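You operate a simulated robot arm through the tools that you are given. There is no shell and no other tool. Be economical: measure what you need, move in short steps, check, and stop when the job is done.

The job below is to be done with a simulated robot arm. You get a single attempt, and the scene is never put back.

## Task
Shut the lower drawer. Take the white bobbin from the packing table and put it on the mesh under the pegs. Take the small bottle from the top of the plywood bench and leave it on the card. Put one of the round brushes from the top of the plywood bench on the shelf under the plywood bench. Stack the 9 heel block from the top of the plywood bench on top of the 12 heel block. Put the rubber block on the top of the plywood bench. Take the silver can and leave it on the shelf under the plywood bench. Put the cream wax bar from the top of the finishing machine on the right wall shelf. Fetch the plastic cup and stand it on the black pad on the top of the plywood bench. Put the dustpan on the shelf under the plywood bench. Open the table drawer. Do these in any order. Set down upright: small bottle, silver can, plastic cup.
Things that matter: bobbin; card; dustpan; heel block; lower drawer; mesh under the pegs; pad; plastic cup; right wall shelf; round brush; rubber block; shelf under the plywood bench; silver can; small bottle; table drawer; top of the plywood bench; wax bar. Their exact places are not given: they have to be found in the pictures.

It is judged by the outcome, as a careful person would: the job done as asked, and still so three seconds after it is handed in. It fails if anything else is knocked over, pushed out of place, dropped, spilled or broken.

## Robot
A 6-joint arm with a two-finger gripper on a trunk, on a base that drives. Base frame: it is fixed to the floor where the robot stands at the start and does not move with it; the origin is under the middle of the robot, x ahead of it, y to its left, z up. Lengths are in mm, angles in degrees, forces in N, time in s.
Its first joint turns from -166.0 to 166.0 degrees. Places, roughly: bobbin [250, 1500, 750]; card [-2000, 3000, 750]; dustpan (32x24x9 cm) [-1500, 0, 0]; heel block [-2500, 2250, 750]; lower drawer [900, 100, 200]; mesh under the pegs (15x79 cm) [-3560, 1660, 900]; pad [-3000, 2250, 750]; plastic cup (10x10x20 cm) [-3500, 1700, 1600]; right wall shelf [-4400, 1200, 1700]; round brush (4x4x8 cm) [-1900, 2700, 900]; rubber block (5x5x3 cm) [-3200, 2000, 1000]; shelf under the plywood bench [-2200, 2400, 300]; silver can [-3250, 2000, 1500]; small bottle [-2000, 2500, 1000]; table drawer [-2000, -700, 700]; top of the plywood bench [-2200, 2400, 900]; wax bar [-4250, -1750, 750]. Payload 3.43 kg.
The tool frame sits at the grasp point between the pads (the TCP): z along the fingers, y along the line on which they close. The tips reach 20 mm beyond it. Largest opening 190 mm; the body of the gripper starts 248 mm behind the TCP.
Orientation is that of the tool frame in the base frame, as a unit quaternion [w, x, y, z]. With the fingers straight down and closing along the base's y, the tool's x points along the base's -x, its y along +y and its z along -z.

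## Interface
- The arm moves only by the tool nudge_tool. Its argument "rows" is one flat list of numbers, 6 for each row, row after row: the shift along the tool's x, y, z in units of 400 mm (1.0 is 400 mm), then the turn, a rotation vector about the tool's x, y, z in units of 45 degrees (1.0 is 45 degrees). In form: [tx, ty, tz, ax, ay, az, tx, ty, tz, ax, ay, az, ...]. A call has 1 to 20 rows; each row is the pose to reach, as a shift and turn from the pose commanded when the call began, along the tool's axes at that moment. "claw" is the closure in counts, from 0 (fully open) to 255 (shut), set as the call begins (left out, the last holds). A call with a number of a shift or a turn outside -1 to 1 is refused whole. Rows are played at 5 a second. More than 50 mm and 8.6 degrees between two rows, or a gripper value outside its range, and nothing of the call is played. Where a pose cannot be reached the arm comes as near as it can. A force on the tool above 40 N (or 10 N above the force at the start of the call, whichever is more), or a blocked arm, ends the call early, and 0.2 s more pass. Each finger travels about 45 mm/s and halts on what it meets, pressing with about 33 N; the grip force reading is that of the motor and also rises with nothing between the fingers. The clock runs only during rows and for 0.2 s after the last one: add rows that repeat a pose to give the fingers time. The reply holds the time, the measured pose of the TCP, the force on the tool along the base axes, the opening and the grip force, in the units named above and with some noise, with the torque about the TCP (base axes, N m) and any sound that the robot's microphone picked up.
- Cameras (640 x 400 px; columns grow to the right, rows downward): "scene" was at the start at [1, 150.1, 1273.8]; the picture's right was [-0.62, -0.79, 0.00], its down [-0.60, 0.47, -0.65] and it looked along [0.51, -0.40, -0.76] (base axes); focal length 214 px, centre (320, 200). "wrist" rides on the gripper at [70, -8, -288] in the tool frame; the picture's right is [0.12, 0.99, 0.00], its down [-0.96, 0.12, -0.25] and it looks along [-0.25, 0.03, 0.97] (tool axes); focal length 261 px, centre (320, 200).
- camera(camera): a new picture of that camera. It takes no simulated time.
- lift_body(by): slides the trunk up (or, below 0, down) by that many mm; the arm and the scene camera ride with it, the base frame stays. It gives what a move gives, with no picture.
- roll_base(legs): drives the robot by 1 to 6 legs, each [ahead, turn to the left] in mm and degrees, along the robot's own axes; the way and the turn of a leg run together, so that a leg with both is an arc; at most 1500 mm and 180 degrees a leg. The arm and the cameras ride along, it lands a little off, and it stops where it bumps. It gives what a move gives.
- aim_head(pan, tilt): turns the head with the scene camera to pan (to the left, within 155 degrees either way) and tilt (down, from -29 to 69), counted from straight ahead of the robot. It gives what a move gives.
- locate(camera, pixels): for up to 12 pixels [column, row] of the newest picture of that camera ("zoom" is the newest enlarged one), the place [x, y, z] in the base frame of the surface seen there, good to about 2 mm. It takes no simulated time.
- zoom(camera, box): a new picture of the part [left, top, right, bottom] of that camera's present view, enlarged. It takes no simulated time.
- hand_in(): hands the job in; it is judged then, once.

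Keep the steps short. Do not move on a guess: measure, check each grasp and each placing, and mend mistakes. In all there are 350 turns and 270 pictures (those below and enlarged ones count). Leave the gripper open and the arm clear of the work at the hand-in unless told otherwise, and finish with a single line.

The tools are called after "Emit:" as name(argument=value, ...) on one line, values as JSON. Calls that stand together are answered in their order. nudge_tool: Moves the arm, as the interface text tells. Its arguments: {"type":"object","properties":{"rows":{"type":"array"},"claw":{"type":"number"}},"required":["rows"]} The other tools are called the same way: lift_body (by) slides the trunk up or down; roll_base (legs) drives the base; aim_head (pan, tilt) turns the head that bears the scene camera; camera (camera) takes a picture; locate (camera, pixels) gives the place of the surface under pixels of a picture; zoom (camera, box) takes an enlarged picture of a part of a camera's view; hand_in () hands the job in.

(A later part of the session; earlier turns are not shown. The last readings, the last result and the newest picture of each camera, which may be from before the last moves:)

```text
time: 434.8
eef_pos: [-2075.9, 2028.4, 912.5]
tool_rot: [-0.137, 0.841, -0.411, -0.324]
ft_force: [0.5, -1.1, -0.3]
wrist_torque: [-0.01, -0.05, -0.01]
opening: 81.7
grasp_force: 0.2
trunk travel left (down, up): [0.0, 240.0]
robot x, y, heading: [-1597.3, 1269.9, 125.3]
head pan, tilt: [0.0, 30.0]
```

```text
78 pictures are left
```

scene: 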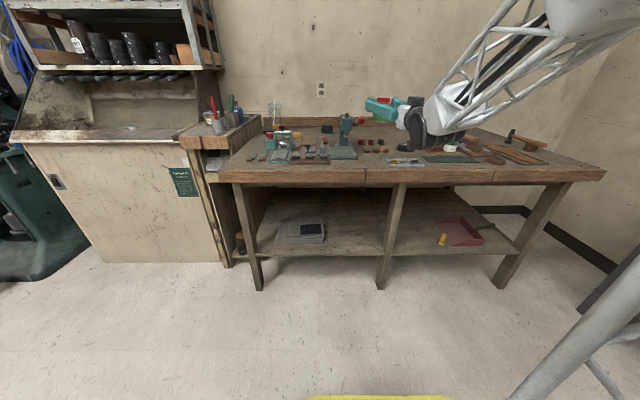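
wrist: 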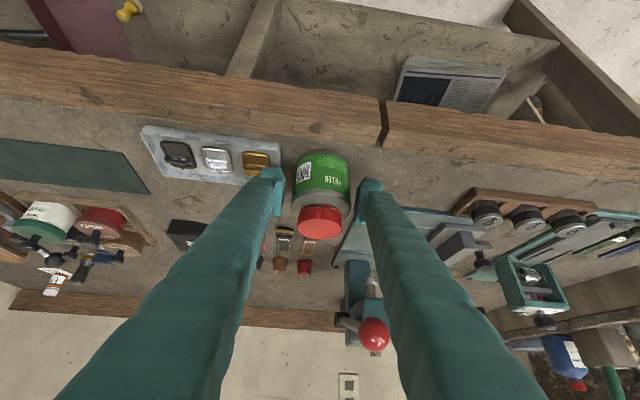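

TCP is at the can's centre, so I'll close and lift.

Emit:
nudge_tool(rows=[0, 0, 0, 0, 0, 0, 0, 0, 0, 0, 0, 0, 0, 0, 0, 0, 0, 0, 0, 0, 0, 0, 0, 0], claw=225)

Emit:
nudge_tool(rows=[-0.04, 0, -0.045, 0, 0, 0, -0.083, 0, -0.093, 0, 0, 0])

Emit:
camera(camera="wrist")

Emit:
zoom(camera="scene", box=[330, 60, 500, 200])

```text
time: 435.8
eef_pos: [-2075.4, 2028.8, 912.2]
tool_rot: [-0.137, 0.841, -0.411, -0.324]
ft_force: [-0.1, 0.9, 0.8]
wrist_torque: [0.06, -0.05, 0.01]
opening: 65.1
grasp_force: 33.0
trunk travel left (down, up): [0.0, 240.0]
robot x, y, heading: [-1595.5, 1261.6, 125.5]
head pan, tilt: [0.0, 30.0]
```

```text
time: 436.4
eef_pos: [-2073.2, 2031.8, 960.5]
tool_rot: [-0.134, 0.841, -0.409, -0.328]
ft_force: [0.0, -0.5, -3.6]
wrist_torque: [-0.02, -0.01, 0.01]
opening: 65.3
grasp_force: 32.7
trunk travel left (down, up): [0.0, 240.0]
robot x, y, heading: [-1596.5, 1262.2, 125.4]
head pan, tilt: [0.0, 30.0]
```

```text
77 pictures are left
```

wrist: 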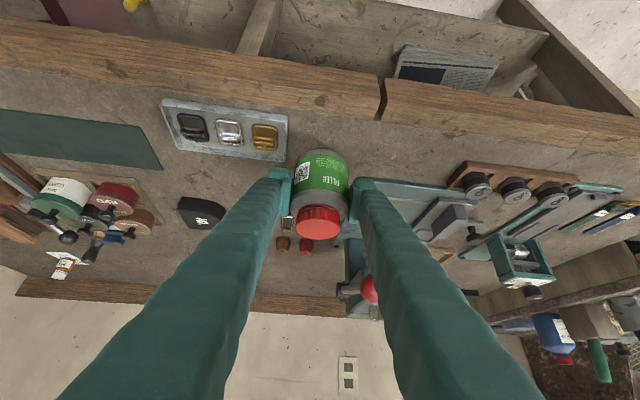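

```text
2.86 times, centred on (415, 130) of scene
```

zoom: 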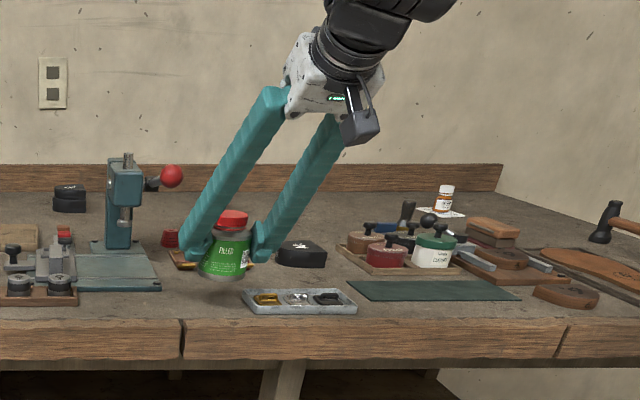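

Can held upright. I'll check the free space on the shelf directly below: between the middle leg and the newspaper.

Emit:
locate(camera="wrist", pixels=[[397, 70], [405, 48], [275, 10], [262, 40], [340, 30], [340, 60]])

Emit:
roll_base(legs=[[-330, 0]])

Emit:
nudge_tool(rows=[0.07, 0, 0.08, 0, 0, 0, 0.14, 0, 0.16, 0, 0, 0, 0.21, 0, 0.24, 0, 0, 0, 0.28, 0, 0.32, 0, 0, 0, 0.35, 0, 0.4, 0, 0, 0, 0.42, 0, 0.48, 0, 0, 0, 0.49, 0, 0.56, 0, 0, 0, 0.56, 0, 0.64, 0, 0, 0])

```text
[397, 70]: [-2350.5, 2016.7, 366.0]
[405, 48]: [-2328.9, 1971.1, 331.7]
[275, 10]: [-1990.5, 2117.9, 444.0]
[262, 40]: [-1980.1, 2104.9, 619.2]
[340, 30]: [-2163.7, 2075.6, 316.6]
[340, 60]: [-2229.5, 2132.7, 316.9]
```

```text
time: 438.6
eef_pos: [-1880.1, 1759.1, 960.4]
tool_rot: [-0.133, 0.841, -0.408, -0.328]
ft_force: [0.1, -0.5, -2.1]
wrist_torque: [-0.01, 0.01, 0.0]
opening: 65.1
grasp_force: 33.2
trunk travel left (down, up): [0.0, 240.0]
robot x, y, heading: [-1402.8, 995.2, 125.5]
head pan, tilt: [0.0, 30.0]
```

```text
time: 440.4
eef_pos: [-1890.3, 1747.9, 620.8]
tool_rot: [-0.135, 0.846, -0.4, -0.326]
ft_force: [-0.7, 0.9, -0.9]
wrist_torque: [-0.23, -0.11, -0.04]
opening: 64.8
grasp_force: 32.9
trunk travel left (down, up): [0.0, 240.0]
robot x, y, heading: [-1401.9, 993.2, 125.5]
head pan, tilt: [0.0, 30.0]
```

Emit:
nudge_tool(rows=[0.073, -0.004, 0.083, 0, 0, 0, 0.146, -0.007, 0.166, 0, 0, 0, 0.219, -0.011, 0.249, 0, 0, 0, 0.292, -0.014, 0.332, 0, 0, 0, 0.365, -0.018, 0.415, 0, 0, 0])

Emit:
camera(camera="wrist")

Emit:
camera(camera="scene")

```text
time: 441.6
eef_pos: [-1893.2, 1749.3, 399.8]
tool_rot: [-0.134, 0.841, -0.409, -0.329]
ft_force: [-0.1, 0.2, -1.8]
wrist_torque: [-0.07, -0.08, 0.03]
opening: 64.7
grasp_force: 32.8
trunk travel left (down, up): [0.0, 240.0]
robot x, y, heading: [-1401.0, 993.4, 125.3]
head pan, tilt: [0.0, 30.0]
```

```text
75 pictures are left
```

wrist: 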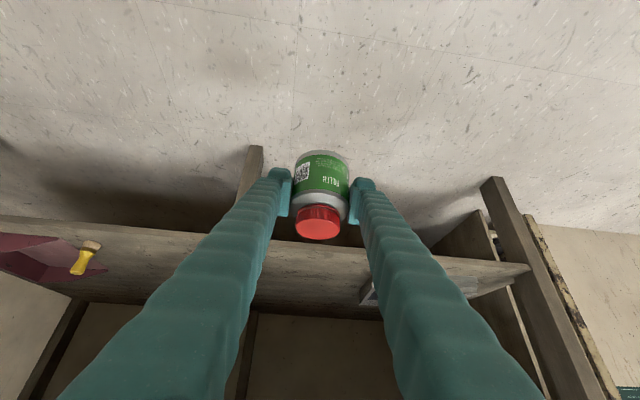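

```text
74 pictures are left
```

scene: 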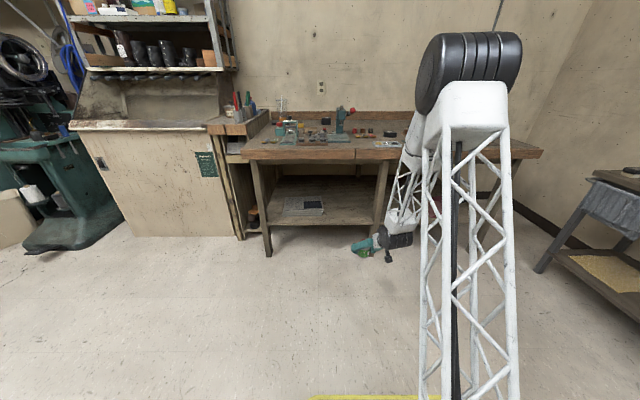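

Now toward the shelf: small turn left to square up, drive 300, check, then the rest.

Emit:
roll_base(legs=[[0, 1.6], [300, 0]])

Emit:
camera(camera="wrist")

```text
time: 444.0
eef_pos: [-2093.8, 1972.5, 399.3]
tool_rot: [-0.129, 0.846, -0.398, -0.329]
ft_force: [-0.7, 0.6, -2.8]
wrist_torque: [-0.03, -0.01, 0.02]
opening: 65.1
grasp_force: 32.6
trunk travel left (down, up): [0.0, 240.0]
robot x, y, heading: [-1580.4, 1229.8, 127.0]
head pan, tilt: [0.0, 30.0]
```

```text
73 pictures are left
```

wrist: 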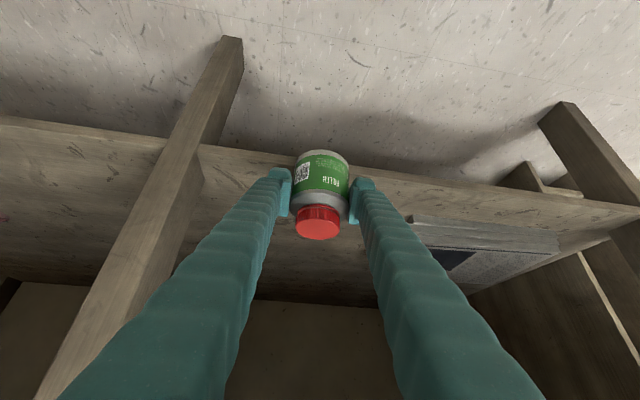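

Emit:
roll_base(legs=[[108, 0]])

Emit:
nudge_tool(rows=[0.02, -0.001, 0.023, 0, 0, 0, 0.04, -0.002, 0.045, 0, 0, 0, 0.048, -0.002, 0.055, 0, 0, 0, 0.055, -0.003, 0.063, 0, 0, 0, 0.062, -0.003, 0.07, 0, 0, 0])

Emit:
camera(camera="wrist")

```text
time: 445.2
eef_pos: [-2157.3, 2058.6, 400.2]
tool_rot: [-0.131, 0.846, -0.399, -0.329]
ft_force: [-1.4, 0.6, -2.8]
wrist_torque: [0.02, 0.02, 0.02]
opening: 64.9
grasp_force: 33.1
trunk travel left (down, up): [0.0, 240.0]
robot x, y, heading: [-1640.9, 1316.6, 127.3]
head pan, tilt: [0.0, 30.0]
```

```text
time: 446.4
eef_pos: [-2158.1, 2060.0, 364.7]
tool_rot: [-0.13, 0.846, -0.397, -0.331]
ft_force: [0.2, 1.9, 27.3]
wrist_torque: [0.6, -0.43, -0.07]
opening: 65.3
grasp_force: 33.1
trunk travel left (down, up): [0.0, 240.0]
robot x, y, heading: [-1647.2, 1317.3, 127.0]
head pan, tilt: [0.0, 30.0]
```

```text
72 pictures are left
```

wrist: 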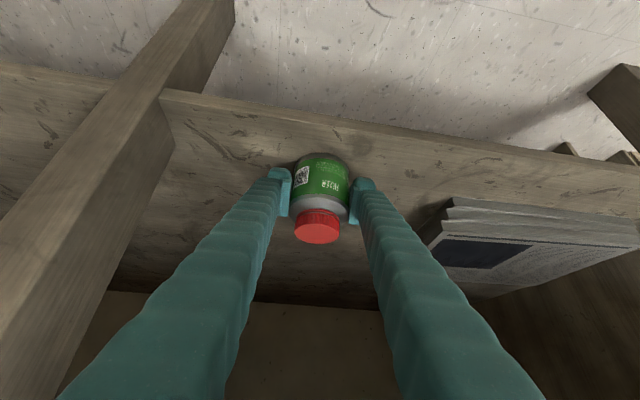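

On the shelf, so I'll release and withdraw along the tool axis.

Emit:
nudge_tool(rows=[-0.002, 0, -0.003, 0, 0, 0, -0.002, 0, -0.003, 0, 0, 0, -0.002, 0, -0.003, 0, 0, 0, -0.002, 0, -0.003, 0, 0, 0], claw=125)

Emit:
nudge_tool(rows=[0, 0, -0.1, 0, 0, 0, 0, 0, -0.2, 0, 0, 0, 0, 0, -0.28, 0, 0, 0])

Emit:
roll_base(legs=[[-350, 0]])

Emit:
camera(camera="scene")

Emit:
camera(camera="wrist")

```text
time: 447.4
eef_pos: [-2158.1, 2057.7, 363.4]
tool_rot: [-0.129, 0.846, -0.397, -0.33]
ft_force: [0.4, 0.3, 0.0]
wrist_torque: [0.02, 0.0, 0.0]
opening: 96.6
grasp_force: 0.2
trunk travel left (down, up): [0.0, 240.0]
robot x, y, heading: [-1646.4, 1315.3, 127.3]
head pan, tilt: [0.0, 30.0]
```

```text
time: 448.2
eef_pos: [-2107.6, 2003.8, 448.7]
tool_rot: [-0.129, 0.846, -0.398, -0.329]
ft_force: [0.1, 0.0, -0.5]
wrist_torque: [0.04, 0.05, -0.03]
opening: 96.9
grasp_force: 0.1
trunk travel left (down, up): [0.0, 240.0]
robot x, y, heading: [-1646.4, 1316.3, 127.3]
head pan, tilt: [0.0, 30.0]
```

```text
time: 450.4
eef_pos: [-1900.5, 1723.2, 448.8]
tool_rot: [-0.128, 0.848, -0.395, -0.33]
ft_force: [1.1, 0.3, -0.3]
wrist_torque: [0.02, -0.03, 0.01]
opening: 97.0
grasp_force: 0.1
trunk travel left (down, up): [0.0, 240.0]
robot x, y, heading: [-1436.4, 1038.0, 127.2]
head pan, tilt: [0.0, 30.0]
```

```text
71 pictures are left
```

scene: 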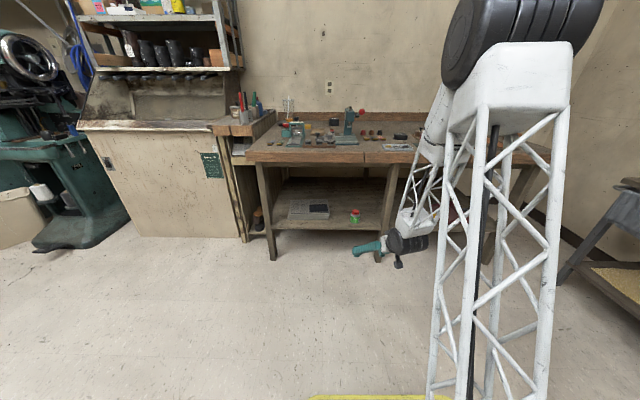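

```text
70 pictures are left
```

wrist: 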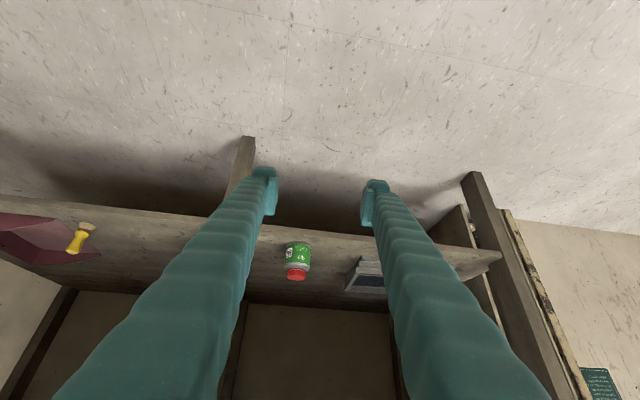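

The silver can stands upright on the shelf. Now the table drawer: I'll turn the head toward (-2000,-700).

Emit:
aim_head(pan=125, tilt=15)

Emit:
zoom(camera="scene", box=[160, 60, 480, 300])

```text
time: 452.5
eef_pos: [-1900.6, 1723.3, 449.1]
tool_rot: [-0.129, 0.848, -0.395, -0.33]
ft_force: [-0.1, 0.4, -0.1]
wrist_torque: [-0.05, 0.02, 0.0]
opening: 96.9
grasp_force: 0.1
trunk travel left (down, up): [0.0, 240.0]
robot x, y, heading: [-1438.9, 1038.9, 127.2]
head pan, tilt: [125.0, 15.0]
```

```text
1.67 times, centred on (320, 180) of scene
```

zoom: 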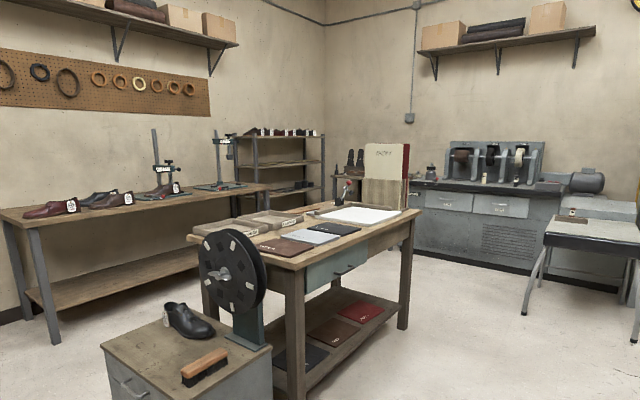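

I see the table's grey drawer with a black handle at zoom (348,270), and the finishing machine at the back. Measure both.

Emit:
locate(camera="zoom", pixels=[[336, 274], [348, 270], [355, 266], [310, 275], [365, 258], [335, 290], [300, 245], [408, 215], [495, 178], [540, 185], [460, 180], [400, 300]])

Emit:
zoom(camera="scene", box=[360, 130, 480, 190])

```text
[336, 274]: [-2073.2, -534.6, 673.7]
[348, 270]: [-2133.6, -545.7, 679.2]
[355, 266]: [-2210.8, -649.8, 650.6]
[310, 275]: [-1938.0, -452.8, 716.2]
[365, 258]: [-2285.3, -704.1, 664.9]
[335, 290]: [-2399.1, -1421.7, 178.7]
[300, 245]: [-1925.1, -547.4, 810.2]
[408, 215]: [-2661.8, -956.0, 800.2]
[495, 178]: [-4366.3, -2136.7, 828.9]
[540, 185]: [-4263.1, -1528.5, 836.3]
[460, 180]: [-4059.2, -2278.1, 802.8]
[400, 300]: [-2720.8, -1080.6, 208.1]
```

```text
5.33 times, centred on (420, 160) of scene
```

zoom: 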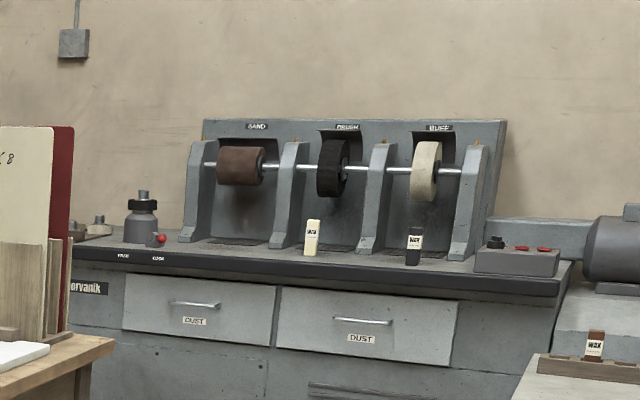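

The cream wax bar stands on the machine's front edge. The drawer's handle bar is at about u 2030, v -845, z 675, its face at v -805, opening toward the bench. I'll raise the trunk, bring the tool vertical, and drive there around the bin.

Emit:
lift_body(by=200)

Emit:
nudge_tool(rows=[-0.063, 0.004, -0.072, 0.0135, 0.153, 0.01, -0.127, 0.008, -0.144, 0.027, 0.306, 0.02, -0.19, 0.012, -0.216, 0.04, 0.46, 0.03, -0.253, 0.016, -0.287, 0.054, 0.613, 0.041, -0.317, 0.02, -0.359, 0.067, 0.766, 0.051, -0.38, 0.024, -0.431, 0.081, 0.919, 0.061])

Emit:
roll_base(legs=[[0, 52.8], [500, 0], [0, 49.4], [1129, 0], [0, 77.5]])

Emit:
aim_head(pan=0, tilt=30)

Emit:
camera(camera="scene")

Emit:
camera(camera="wrist")

```text
time: 454.7
eef_pos: [-1901.6, 1722.3, 648.3]
tool_rot: [-0.128, 0.848, -0.395, -0.331]
ft_force: [-0.4, -0.1, -0.3]
wrist_torque: [-0.03, 0.0, -0.02]
opening: 97.0
grasp_force: 0.1
trunk travel left (down, up): [-200.0, 40.0]
robot x, y, heading: [-1436.4, 1038.8, 127.3]
head pan, tilt: [125.0, 15.0]
```

```text
time: 456.3
eef_pos: [-1965.5, 1702.4, 857.1]
tool_rot: [0.125, 0.848, -0.48, -0.184]
ft_force: [1.0, -0.2, 0.2]
wrist_torque: [0.04, -0.03, 0.01]
opening: 97.1
grasp_force: 0.2
out of reach, approached as far as the arm can: row 2, 3, 4, 5, 6
trunk travel left (down, up): [-200.0, 40.0]
robot x, y, heading: [-1432.0, 1039.2, 127.4]
head pan, tilt: [125.0, 15.0]
stopped in row 6: the arm was blocked; the commanded pose is now the measured one
```

```text
time: 472.8
eef_pos: [-2129.2, -472.6, 857.4]
tool_rot: [0.184, 0.484, 0.847, 0.124]
ft_force: [-0.1, 0.2, -1.1]
wrist_torque: [-0.02, -0.03, 0.0]
opening: 96.9
grasp_force: 0.2
trunk travel left (down, up): [-200.0, 40.0]
robot x, y, heading: [-2652.5, 193.8, -52.9]
head pan, tilt: [125.0, 15.0]
```

```text
time: 474.9
eef_pos: [-2129.5, -474.5, 856.5]
tool_rot: [0.184, 0.482, 0.848, 0.124]
ft_force: [0.6, -1.2, 0.3]
wrist_torque: [-0.04, 0.02, 0.0]
opening: 96.9
grasp_force: 0.0
trunk travel left (down, up): [-200.0, 40.0]
robot x, y, heading: [-2653.7, 191.3, -52.7]
head pan, tilt: [0.0, 30.0]
```

```text
67 pictures are left
```

scene: 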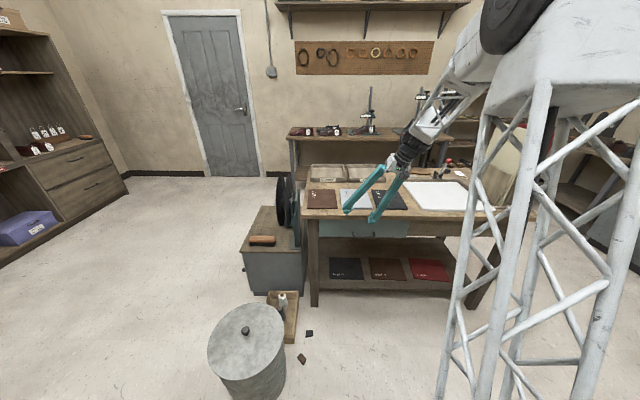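

```text
66 pictures are left
```

wrist: 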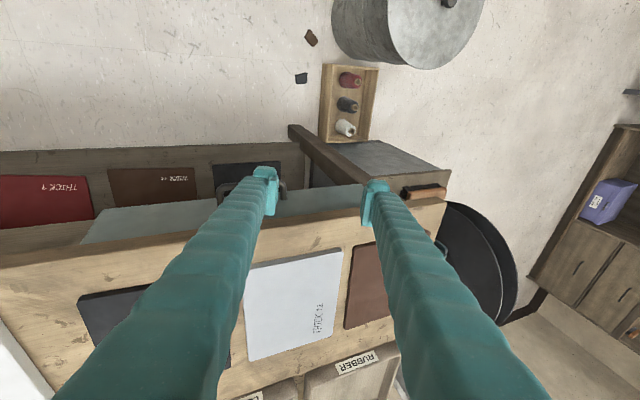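

The arm went skew again in that move. I'll back 200 mm and straighten the tool to vertical.

Emit:
roll_base(legs=[[-200, 0]])

Emit:
nudge_tool(rows=[0, 0, -0.03, 0.124, 0.071, -0.036, 0, 0, -0.06, 0.248, 0.141, -0.072, 0, 0, -0.09, 0.372, 0.212, -0.108, 0, 0, -0.12, 0.496, 0.283, -0.144])

Emit:
nudge_tool(rows=[0, 0, 0, 0, 0, 0.18, 0, 0, 0, 0, 0, 0.36, 0, 0, 0, 0, 0, 0.54, 0, 0, 0, 0, 0, 0.72, 0, 0, 0, 0, 0, 0.9, 0, 0, 0, 0, 0, 1])

Emit:
nudge_tool(rows=[0, 0, 0, 0, 0, 0.18, 0, 0, 0, 0, 0, 0.36, 0, 0, 0, 0, 0, 0.54, 0, 0, 0, 0, 0, 0.72, 0, 0, 0, 0, 0, 0.9, 0, 0, 0, 0, 0, 1], claw=165)

Emit:
camera(camera="wrist")

```text
time: 476.5
eef_pos: [-2247.6, -307.8, 857.6]
tool_rot: [0.184, 0.48, 0.849, 0.125]
ft_force: [0.0, 0.2, 0.1]
wrist_torque: [-0.01, 0.01, 0.02]
opening: 97.1
grasp_force: 0.0
trunk travel left (down, up): [-200.0, 40.0]
robot x, y, heading: [-2777.5, 353.3, -52.7]
head pan, tilt: [0.0, 30.0]
```

```text
time: 477.5
eef_pos: [-2266.3, -307.6, 873.6]
tool_rot: [0.097, 0.456, 0.881, 0.077]
ft_force: [0.0, -1.2, -0.3]
wrist_torque: [0.01, -0.01, 0.03]
opening: 96.9
grasp_force: 0.1
out of reach, approached as far as the arm can: row 2, 3, 4
trunk travel left (down, up): [-200.0, 40.0]
robot x, y, heading: [-2777.3, 349.5, -52.4]
head pan, tilt: [0.0, 30.0]
```

```text
time: 478.9
eef_pos: [-2346.6, -309.2, 800.1]
tool_rot: [0.143, 0.667, 0.714, 0.158]
ft_force: [-0.9, 1.0, -1.1]
wrist_torque: [0.03, -0.03, 0.0]
opening: 96.8
grasp_force: 0.0
out of reach, approached as far as the arm can: row 1, 2, 3, 4, 5, 6
trunk travel left (down, up): [-200.0, 40.0]
robot x, y, heading: [-2776.6, 356.8, -52.5]
head pan, tilt: [0.0, 30.0]
```

```text
time: 480.3
eef_pos: [-2385.4, -268.2, 681.6]
tool_rot: [0.15, 0.862, 0.429, 0.227]
ft_force: [-1.0, -0.2, 0.4]
wrist_torque: [-0.03, -0.02, -0.02]
opening: 67.3
grasp_force: 0.1
out of reach, approached as far as the arm can: row 1, 2, 3, 4, 5, 6
trunk travel left (down, up): [-200.0, 40.0]
robot x, y, heading: [-2779.5, 352.4, -52.5]
head pan, tilt: [0.0, 30.0]
```

```text
65 pictures are left
```

wrist: 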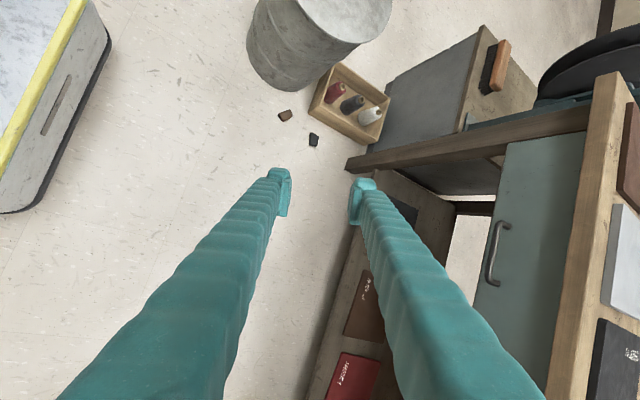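

Emit:
nudge_tool(rows=[0.049, 0.046, -0.068, 0.093, -0.072, 0.055, 0.098, 0.093, -0.136, 0.185, -0.144, 0.111, 0.147, 0.139, -0.205, 0.278, -0.215, 0.167, 0.196, 0.185, -0.273, 0.371, -0.287, 0.222, 0.245, 0.231, -0.341, 0.463, -0.359, 0.278, 0.294, 0.2775, -0.409, 0.556, -0.431, 0.333])

Emit:
camera(camera="scene")

```text
time: 481.7
eef_pos: [-2389.2, -196.3, 640.6]
tool_rot: [0.149, 0.907, 0.374, 0.125]
ft_force: [1.1, 0.0, 0.1]
wrist_torque: [-0.04, 0.02, -0.01]
opening: 66.8
grasp_force: 0.0
out of reach, approached as far as the arm can: row 1, 2, 3, 4, 5, 6
trunk travel left (down, up): [-200.0, 40.0]
robot x, y, heading: [-2775.5, 355.4, -52.7]
head pan, tilt: [0.0, 30.0]
```

```text
64 pictures are left
```

scene: 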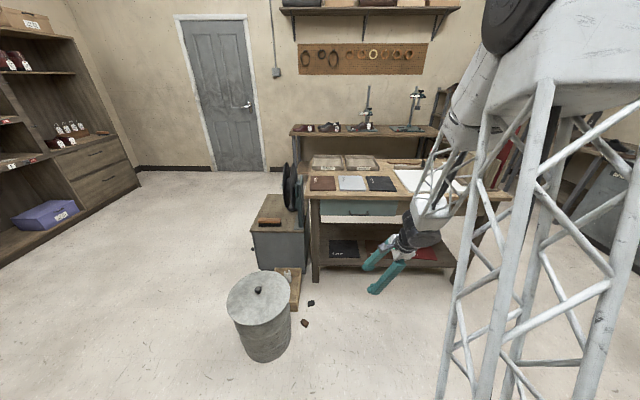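

Emit:
nudge_tool(rows=[0.019, 0.064, -0.092, 0.067, -0.026, 0.023, 0.037, 0.129, -0.185, 0.133, -0.052, 0.046, 0.056, 0.193, -0.277, 0.2, -0.078, 0.069, 0.074, 0.257, -0.369, 0.266, -0.103, 0.092, 0.093, 0.321, -0.461, 0.333, -0.129, 0.115, 0.111, 0.386, -0.554, 0.399, -0.155, 0.138, 0.13, 0.45, -0.646, 0.466, -0.181, 0.161])

```text
time: 483.3
eef_pos: [-2398.1, -282.0, 680.8]
tool_rot: [0.221, 0.918, 0.33, 0.013]
ft_force: [-1.4, -0.3, -0.2]
wrist_torque: [0.11, -0.06, 0.06]
opening: 67.3
grasp_force: 0.1
out of reach, approached as far as the arm can: row 1, 2, 3, 4, 5, 6, 7
trunk travel left (down, up): [-200.0, 40.0]
robot x, y, heading: [-2778.6, 355.7, -52.5]
head pan, tilt: [0.0, 30.0]
```

Emit:
nudge_tool(rows=[-0.005, 0.017, -0.038, 0.026, 0.045, -0.16, -0.01, 0.035, -0.075, 0.052, 0.091, -0.319, -0.015, 0.052, -0.113, 0.078, 0.136, -0.479, -0.02, 0.069, -0.151, 0.103, 0.181, -0.638, -0.025, 0.087, -0.188, 0.129, 0.227, -0.798, -0.03, 0.104, -0.226, 0.155, 0.272, -0.957])

```text
time: 484.7
eef_pos: [-2403.6, -272.7, 776.0]
tool_rot: [0.12, 0.739, 0.663, 0.007]
ft_force: [0.5, -0.4, 0.1]
wrist_torque: [-0.03, -0.01, 0.02]
opening: 67.0
grasp_force: 0.0
out of reach, approached as far as the arm can: row 1
trunk travel left (down, up): [-200.0, 40.0]
robot x, y, heading: [-2776.2, 354.2, -52.6]
head pan, tilt: [0.0, 30.0]
```

Turning the other way converges, so I'll continue to natural, then on to the other handed 90° yaw.

Emit:
nudge_tool(rows=[-0.005, 0.006, -0.032, 0.026, 0.046, -0.161, -0.01, 0.012, -0.065, 0.052, 0.091, -0.321, -0.015, 0.018, -0.097, 0.078, 0.137, -0.482, -0.02, 0.025, -0.129, 0.104, 0.182, -0.643, -0.025, 0.031, -0.162, 0.13, 0.228, -0.803, -0.03, 0.037, -0.194, 0.156, 0.273, -0.964])

Emit:
nudge_tool(rows=[0, 0, 0, 0, 0, -0.18, 0, 0, 0, 0, 0, -0.36, 0, 0, 0, 0, 0, -0.54, 0, 0, 0, 0, 0, -0.72, 0, 0, 0, 0, 0, -0.9, 0, 0, 0, 0, 0, -1])

Emit:
nudge_tool(rows=[0, 0, 0, 0, 0, -0.18, 0, 0, 0, 0, 0, -0.36, 0, 0, 0, 0, 0, -0.54, 0, 0, 0, 0, 0, -0.72, 0, 0, 0, 0, 0, -0.9, 0, 0, 0, 0, 0, -1])

Emit:
camera(camera="wrist")

```text
time: 486.1
eef_pos: [-2403.1, -272.0, 856.1]
tool_rot: [0.0, 0.443, 0.897, -0.001]
ft_force: [0.2, 0.1, 0.1]
wrist_torque: [0.01, -0.03, 0.03]
opening: 67.1
grasp_force: 0.1
trunk travel left (down, up): [-200.0, 40.0]
robot x, y, heading: [-2777.9, 356.6, -52.6]
head pan, tilt: [0.0, 30.0]
```

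```text
time: 487.5
eef_pos: [-2403.7, -270.8, 856.1]
tool_rot: [0.0, 0.067, 0.998, 0.0]
ft_force: [0.2, -0.4, 0.4]
wrist_torque: [0.02, 0.03, -0.02]
opening: 67.2
grasp_force: 0.0
trunk travel left (down, up): [-200.0, 40.0]
robot x, y, heading: [-2777.3, 353.4, -52.7]
head pan, tilt: [0.0, 30.0]
```

```text
time: 488.9
eef_pos: [-2402.7, -270.6, 854.8]
tool_rot: [0.0, -0.32, 0.948, 0.0]
ft_force: [-0.1, 1.0, 0.8]
wrist_torque: [0.0, -0.01, -0.02]
opening: 66.8
grasp_force: 0.1
trunk travel left (down, up): [-200.0, 40.0]
robot x, y, heading: [-2777.7, 352.8, -52.5]
head pan, tilt: [0.0, 30.0]
```

```text
63 pictures are left
```

wrist: 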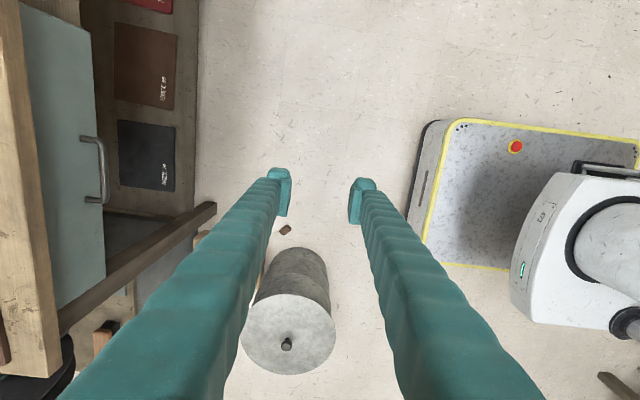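

Option B works and the tool is vertical. Handle in view at (97,170). Measure it.

Emit:
locate(camera="wrist", pixels=[[103, 150], [106, 170], [104, 195], [88, 138], [90, 201], [70, 150], [70, 190], [75, 100], [45, 200], [97, 170]])

Emit:
zoom(camera="wrist", box=[20, 90, 160, 250])

```text
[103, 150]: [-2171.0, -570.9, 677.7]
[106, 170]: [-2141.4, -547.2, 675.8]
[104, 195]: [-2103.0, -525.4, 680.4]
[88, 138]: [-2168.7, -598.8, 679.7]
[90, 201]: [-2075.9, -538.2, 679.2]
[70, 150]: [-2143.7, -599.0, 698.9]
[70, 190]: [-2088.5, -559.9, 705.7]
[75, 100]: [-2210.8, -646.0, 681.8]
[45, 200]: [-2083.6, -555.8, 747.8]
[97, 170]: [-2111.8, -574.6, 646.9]
```

```text
2.50 times, centred on (90, 170) of wrist
```

zoom: 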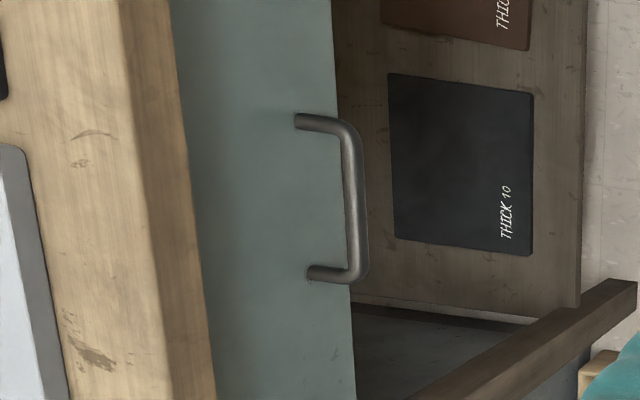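

Handle bar centre: u≈2040, v≈-845, z≈677, 33 mm in front of the drawer face. I'll drive 330 mm closer, then position above it with the claw at 29 mm.

Emit:
roll_base(legs=[[330, 0]])

Emit:
nudge_tool(rows=[-0.03, 0, 0.06, 0, 0, 0, -0.06, 0, 0.12, 0, 0, 0, -0.09, 0, 0.18, 0, 0, 0, -0.11, 0, 0.24, 0, 0, 0, -0.11, 0, 0.3, 0, 0, 0], claw=216)

Emit:
camera(camera="wrist")

```text
time: 491.0
eef_pos: [-2203.4, -531.5, 854.3]
tool_rot: [0.0, -0.32, 0.948, -0.001]
ft_force: [-0.9, 0.2, -0.2]
wrist_torque: [0.0, 0.06, 0.0]
opening: 67.2
grasp_force: 0.0
trunk travel left (down, up): [-200.0, 40.0]
robot x, y, heading: [-2581.2, 92.6, -52.7]
head pan, tilt: [0.0, 30.0]
```

```text
time: 492.2
eef_pos: [-2169.1, -506.6, 734.5]
tool_rot: [-0.001, -0.32, 0.948, 0.0]
ft_force: [0.6, 1.1, 0.2]
wrist_torque: [-0.07, -0.05, 0.01]
opening: 28.8
grasp_force: 0.0
trunk travel left (down, up): [-200.0, 40.0]
robot x, y, heading: [-2579.1, 92.9, -52.7]
head pan, tilt: [0.0, 30.0]
```

```text
61 pictures are left
```

wrist: 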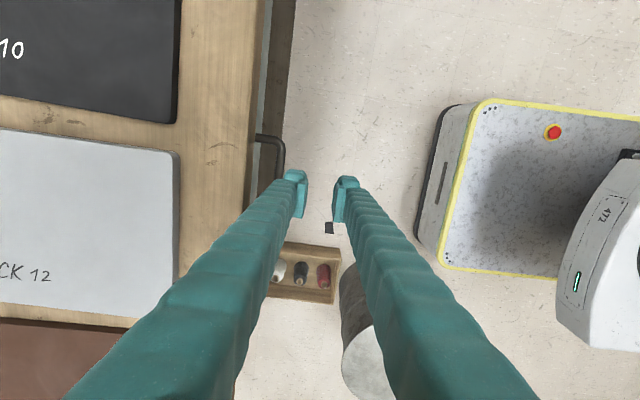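

Emit:
locate(camera="wrist", pixels=[[283, 150], [281, 140], [284, 160], [270, 137], [252, 170], [262, 170], [240, 120]])

```text
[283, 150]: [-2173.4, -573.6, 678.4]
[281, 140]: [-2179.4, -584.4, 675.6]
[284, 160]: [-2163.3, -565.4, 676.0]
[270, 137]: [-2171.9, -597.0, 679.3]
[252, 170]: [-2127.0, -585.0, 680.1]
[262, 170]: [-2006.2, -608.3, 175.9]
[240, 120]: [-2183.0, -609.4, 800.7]
```

The tabletop overhangs to v -822, so a vertical rear finger wouldn't fit. I'll lean the tool 20° so the fingers slip in under the edge, then insert along the finger axis.

Emit:
nudge_tool(rows=[0, 0, 0, 0.148, 0, 0, 0, 0, 0, 0.296, 0, 0, 0, 0, 0, 0.444, 0, 0], claw=220)

Emit:
nudge_tool(rows=[0, -0.066, -0.0065, 0, 0, 0, 0, -0.066, 0.05, 0, 0, 0, 0, -0.066, 0.1, 0, 0, 0])

Emit:
camera(camera="wrist")

```text
time: 493.0
eef_pos: [-2168.4, -506.6, 734.2]
tool_rot: [0.057, -0.315, 0.933, -0.165]
ft_force: [-0.5, -0.8, -1.2]
wrist_torque: [0.05, 0.03, 0.01]
opening: 25.7
grasp_force: 0.0
trunk travel left (down, up): [-200.0, 40.0]
robot x, y, heading: [-2578.3, 94.6, -52.7]
head pan, tilt: [0.0, 30.0]
```

```text
time: 493.8
eef_pos: [-2146.1, -534.5, 707.0]
tool_rot: [0.056, -0.315, 0.933, -0.164]
ft_force: [-0.2, -0.2, 0.3]
wrist_torque: [-0.03, -0.02, 0.0]
opening: 25.9
grasp_force: 0.1
trunk travel left (down, up): [-200.0, 40.0]
robot x, y, heading: [-2579.9, 93.1, -52.3]
head pan, tilt: [0.0, 30.0]
```

```text
60 pictures are left
```

wrist: 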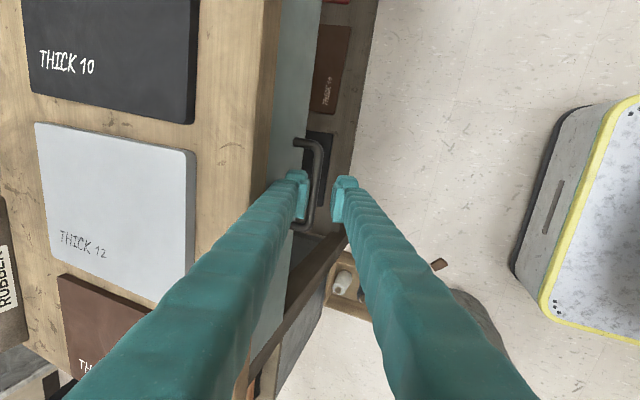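

The bar lies between the fingers. I'll insert 28 mm more and close.

Emit:
nudge_tool(rows=[0, 0, 0.035, 0, 0, 0, 0, 0, 0.07, 0, 0, 0])

Emit:
nudge_tool(rows=[0, 0, 0, 0, 0, 0, 0, 0, 0, 0, 0, 0, 0, 0, 0, 0, 0, 0], claw=255)

Emit:
camera(camera="wrist")

```text
time: 494.6
eef_pos: [-2139.3, -542.1, 684.4]
tool_rot: [0.056, -0.314, 0.933, -0.166]
ft_force: [-6.1, 11.2, 28.1]
wrist_torque: [-0.77, -0.65, -0.46]
opening: 25.2
grasp_force: 0.1
trunk travel left (down, up): [-200.0, 40.0]
robot x, y, heading: [-2582.3, 93.2, -52.6]
head pan, tilt: [0.0, 30.0]
stopped in row 2: the force on the tool passed its limit at 41 N (the readings are from after the stop); the commanded pose is now the measured one
```

```text
time: 495.1
eef_pos: [-2136.4, -546.6, 685.3]
tool_rot: [0.058, -0.314, 0.932, -0.171]
ft_force: [6.0, -2.9, 15.4]
wrist_torque: [-0.2, -0.71, -1.21]
opening: 10.2
grasp_force: 27.7
trunk travel left (down, up): [-200.0, 40.0]
robot x, y, heading: [-2580.5, 93.9, -52.4]
head pan, tilt: [0.0, 30.0]
stopped in row 2: the force on the tool passed its limit at 47 N (the readings are from after the stop); the commanded pose is now the measured one
```

```text
59 pictures are left
```

wrist: 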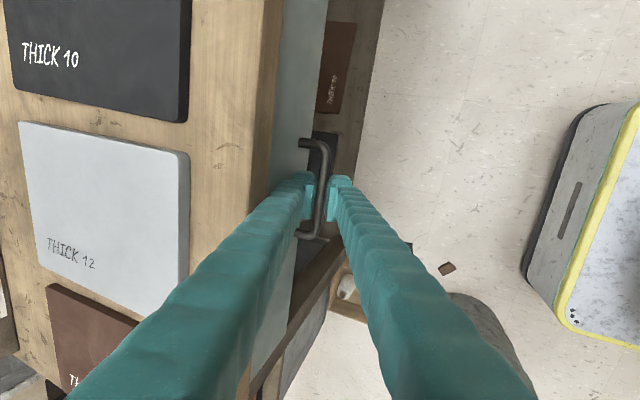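

Bar gripped (10 mm). I'll pull outward gently with the arm.

Emit:
nudge_tool(rows=[0, 0.024, -0.0085, 0, 0, 0, 0, 0.047, -0.017, 0, 0, 0, 0, 0.082, -0.03, 0, 0, 0, 0, 0.118, -0.043, 0, 0, 0, 0, 0.153, -0.056, 0, 0, 0])

Emit:
camera(camera="wrist")

```text
time: 496.0
eef_pos: [-2159.3, -515.0, 686.4]
tool_rot: [0.057, -0.313, 0.933, -0.17]
ft_force: [5.1, -0.7, 13.9]
wrist_torque: [0.23, -0.72, -1.65]
opening: 10.0
grasp_force: 44.3
trunk travel left (down, up): [-200.0, 40.0]
robot x, y, heading: [-2581.4, 91.2, -52.4]
head pan, tilt: [0.0, 30.0]
stopped in row 4: the force on the tool passed its limit at 42 N (the readings are from after the stop); the commanded pose is now the measured one
```

```text
58 pictures are left
```

wrist: 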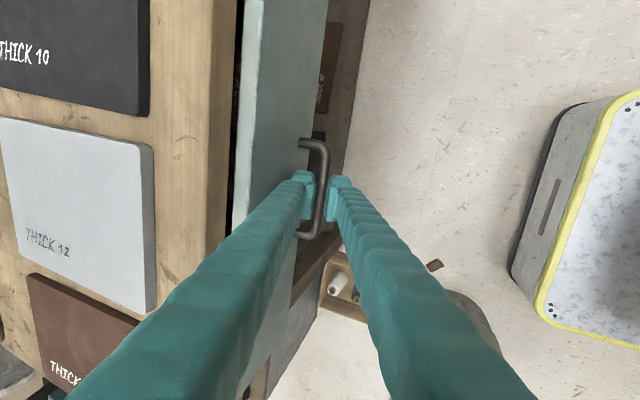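

The drawer is moving (37 mm so far). I'll pull further by reversing the base 170 mm.

Emit:
roll_base(legs=[[-170, 0]])

Emit:
camera(camera="wrist")

```text
time: 497.1
eef_pos: [-2202.1, -456.0, 686.2]
tool_rot: [0.058, -0.314, 0.932, -0.169]
ft_force: [7.2, 3.2, 5.5]
wrist_torque: [0.33, -0.68, -1.33]
opening: 10.0
grasp_force: 43.4
trunk travel left (down, up): [-200.0, 40.0]
robot x, y, heading: [-2615.9, 151.8, -52.1]
head pan, tilt: [0.0, 30.0]
stopped in leg 1: the force on the tool passed its limit at 44 N (the readings are from after the stop); the commanded pose is now the measured one
```

```text
57 pictures are left
```

wrist: 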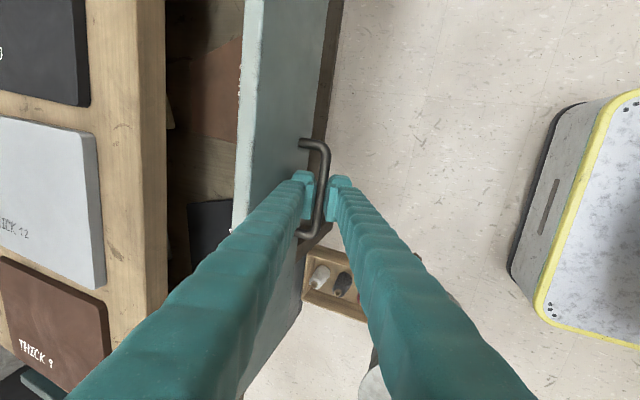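

Emit:
roll_base(legs=[[-120, 0]])

Emit:
roll_base(legs=[[-60, 0]])

Emit:
camera(camera="wrist")

```text
time: 498.3
eef_pos: [-2260.9, -377.0, 686.7]
tool_rot: [0.059, -0.316, 0.932, -0.169]
ft_force: [5.3, 5.8, 6.0]
wrist_torque: [0.32, -0.61, -1.26]
opening: 9.9
grasp_force: 43.6
trunk travel left (down, up): [-200.0, 40.0]
robot x, y, heading: [-2682.6, 229.8, -51.6]
head pan, tilt: [0.0, 30.0]
stopped in leg 1: the force on the tool passed its limit at 42 N (the readings are from after the stop); the commanded pose is now the measured one
```

```text
time: 499.5
eef_pos: [-2296.5, -327.1, 686.6]
tool_rot: [0.059, -0.317, 0.932, -0.168]
ft_force: [4.0, 5.5, 6.8]
wrist_torque: [0.27, -0.58, -1.25]
opening: 9.7
grasp_force: 43.5
trunk travel left (down, up): [-200.0, 40.0]
robot x, y, heading: [-2721.3, 275.2, -51.3]
head pan, tilt: [0.0, 30.0]
stopped in leg 1: the force on the tool passed its limit at 43 N (the readings are from after the stop); the commanded pose is now the measured one
```

```text
56 pictures are left
```

wrist: 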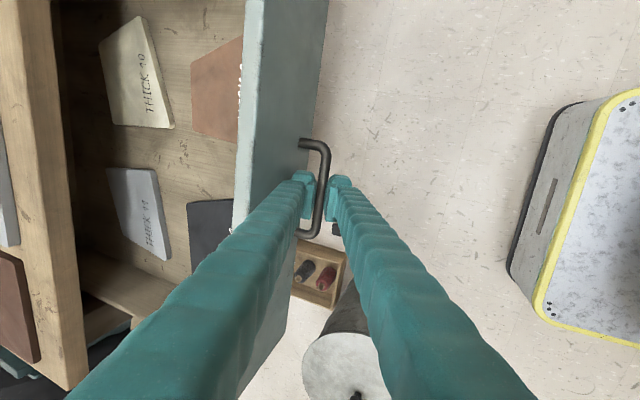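

Drawer is open about 265 mm. I'll release the bar and withdraw along the finger axis.

Emit:
nudge_tool(rows=[0, 0, 0, 0, 0, 0, 0, 0, 0, 0, 0, 0, 0, 0, 0, 0, 0, 0], claw=219)

Emit:
nudge_tool(rows=[0, 0, -0.06, 0, 0, 0, 0, 0, -0.13, 0, 0, 0, 0, 0, -0.23, 0, 0, 0, 0, 0, -0.34, 0, 0, 0, 0, 0, -0.45, 0, 0, 0])

Emit:
roll_base(legs=[[-150, 0]])

Emit:
camera(camera="scene")

```text
time: 500.3
eef_pos: [-2294.7, -327.6, 685.7]
tool_rot: [0.059, -0.318, 0.931, -0.168]
ft_force: [-0.1, -1.0, 0.1]
wrist_torque: [0.02, -0.02, -0.05]
opening: 27.1
grasp_force: 0.1
trunk travel left (down, up): [-200.0, 40.0]
robot x, y, heading: [-2717.7, 273.0, -51.5]
head pan, tilt: [0.0, 30.0]
```

```text
time: 501.5
eef_pos: [-2331.1, -279.9, 854.9]
tool_rot: [0.059, -0.317, 0.932, -0.168]
ft_force: [0.6, -0.6, -0.5]
wrist_torque: [0.13, 0.06, 0.06]
opening: 27.0
grasp_force: 0.1
trunk travel left (down, up): [-200.0, 40.0]
robot x, y, heading: [-2719.6, 276.5, -51.6]
head pan, tilt: [0.0, 30.0]
```

```text
time: 502.9
eef_pos: [-2425.8, -156.9, 855.4]
tool_rot: [0.059, -0.317, 0.932, -0.168]
ft_force: [-1.1, -0.1, 0.0]
wrist_torque: [0.01, -0.01, -0.02]
opening: 26.7
grasp_force: 0.0
trunk travel left (down, up): [-200.0, 40.0]
robot x, y, heading: [-2814.1, 396.6, -51.6]
head pan, tilt: [0.0, 30.0]
```

```text
55 pictures are left
```

scene: 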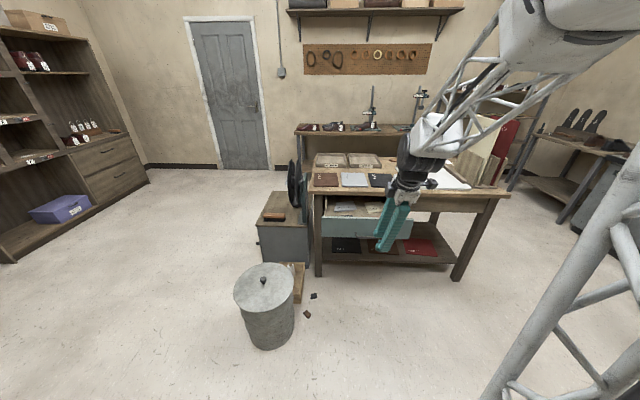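

The table drawer is open. Restore the tool to natural, and look toward the finishing machine.

Emit:
nudge_tool(rows=[0, 0, 0, -0.148, 0, 0, 0, 0, 0, -0.296, 0, 0, 0, 0, 0, -0.444, 0, 0])

Emit:
nudge_tool(rows=[0, 0, 0, 0, 0, 0.18, 0, 0, 0, 0, 0, 0.36, 0, 0, 0, 0, 0, 0.54, 0, 0, 0, 0, 0, 0.72, 0, 0, 0, 0, 0, 0.9, 0, 0, 0, 0, 0, 1])

Emit:
nudge_tool(rows=[0, 0, 0, 0, 0, 0.18, 0, 0, 0, 0, 0, 0.36, 0, 0, 0, 0, 0, 0.54, 0, 0, 0, 0, 0, 0.72, 0, 0, 0, 0, 0, 0.9, 0, 0, 0, 0, 0, 1])

Emit:
aim_head(pan=-72, tilt=15)

Emit:
camera(camera="scene")

```text
time: 503.7
eef_pos: [-2425.6, -156.4, 856.4]
tool_rot: [0.002, -0.324, 0.946, -0.004]
ft_force: [-0.2, 0.6, 1.2]
wrist_torque: [-0.15, -0.13, 0.01]
opening: 26.6
grasp_force: 0.0
trunk travel left (down, up): [-200.0, 40.0]
robot x, y, heading: [-2809.0, 395.8, -51.5]
head pan, tilt: [0.0, 30.0]
```

```text
time: 505.1
eef_pos: [-2426.7, -158.5, 855.9]
tool_rot: [0.004, 0.065, 0.998, -0.003]
ft_force: [0.3, -0.7, -0.1]
wrist_torque: [0.03, 0.0, 0.02]
opening: 26.9
grasp_force: 0.1
trunk travel left (down, up): [-200.0, 40.0]
robot x, y, heading: [-2814.0, 395.1, -51.4]
head pan, tilt: [0.0, 30.0]
```

```text
time: 506.5
eef_pos: [-2426.8, -157.8, 856.0]
tool_rot: [0.005, 0.441, 0.897, 0.0]
ft_force: [-0.6, -0.1, 0.2]
wrist_torque: [0.01, -0.02, -0.04]
opening: 26.8
grasp_force: 0.1
trunk travel left (down, up): [-200.0, 40.0]
robot x, y, heading: [-2811.5, 393.8, -51.4]
head pan, tilt: [0.0, 30.0]
```

```text
time: 507.9
eef_pos: [-2426.3, -157.4, 855.1]
tool_rot: [0.004, 0.44, 0.898, 0.0]
ft_force: [-0.8, -1.5, -0.1]
wrist_torque: [0.0, 0.01, 0.01]
opening: 26.6
grasp_force: 0.1
trunk travel left (down, up): [-200.0, 40.0]
robot x, y, heading: [-2812.0, 394.9, -51.6]
head pan, tilt: [-72.0, 15.0]
```

```text
54 pictures are left
```

scene: 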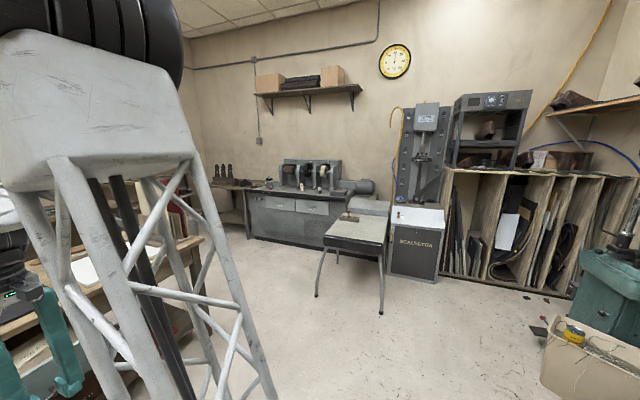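

Emit:
zoom(camera="scene", box=[230, 150, 400, 260])

Emit:
locate(camera="zoom", pixels=[[262, 142], [262, 130], [262, 150], [200, 145], [330, 145], [360, 210], [420, 245], [420, 330], [345, 300], [470, 200], [310, 200], [200, 220]])

Emit:
locate(camera="scene", pixels=[[600, 105], [570, 112], [635, 103], [545, 125], [590, 250], [540, 335], [440, 210]])

```text
3.64 times, centred on (315, 205) of scene
```

zoom: 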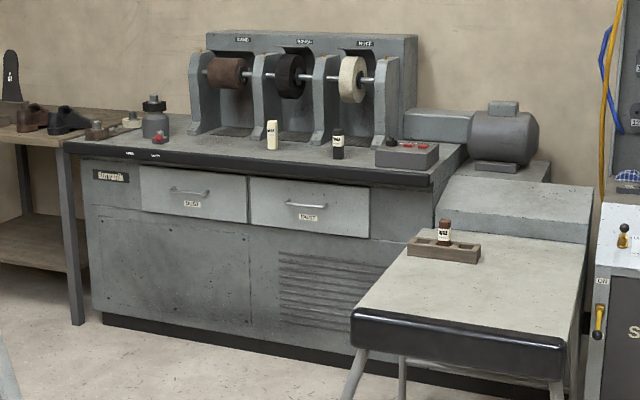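

```text
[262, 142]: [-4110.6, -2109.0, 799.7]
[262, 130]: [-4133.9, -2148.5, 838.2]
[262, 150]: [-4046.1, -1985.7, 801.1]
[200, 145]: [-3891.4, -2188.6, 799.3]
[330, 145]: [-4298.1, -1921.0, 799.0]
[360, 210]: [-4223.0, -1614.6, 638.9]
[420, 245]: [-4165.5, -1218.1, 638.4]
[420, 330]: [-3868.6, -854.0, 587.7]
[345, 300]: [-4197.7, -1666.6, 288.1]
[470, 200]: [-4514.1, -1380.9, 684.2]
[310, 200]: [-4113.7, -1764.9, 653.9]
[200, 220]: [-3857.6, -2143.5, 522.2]
```

```text
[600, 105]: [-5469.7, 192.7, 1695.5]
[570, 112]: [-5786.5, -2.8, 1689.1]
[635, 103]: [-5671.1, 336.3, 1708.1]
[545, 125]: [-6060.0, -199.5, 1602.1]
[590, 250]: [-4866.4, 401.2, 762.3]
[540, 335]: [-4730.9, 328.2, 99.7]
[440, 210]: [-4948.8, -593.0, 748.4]
```

Emit:
locate(camera="zoom", pixels=[[272, 125], [272, 135], [272, 147], [268, 130], [276, 130], [338, 135], [358, 318], [560, 350], [405, 262], [490, 262], [355, 385], [250, 155]])

```text
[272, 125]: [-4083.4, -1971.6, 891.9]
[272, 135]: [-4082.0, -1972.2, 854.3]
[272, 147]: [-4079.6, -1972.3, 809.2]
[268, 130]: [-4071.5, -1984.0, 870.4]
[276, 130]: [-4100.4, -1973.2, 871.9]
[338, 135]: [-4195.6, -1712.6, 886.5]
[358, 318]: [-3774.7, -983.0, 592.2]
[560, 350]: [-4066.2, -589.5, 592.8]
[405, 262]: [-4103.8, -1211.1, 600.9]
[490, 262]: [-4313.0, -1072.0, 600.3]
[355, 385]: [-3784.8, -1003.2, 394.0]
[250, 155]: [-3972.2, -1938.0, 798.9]
```

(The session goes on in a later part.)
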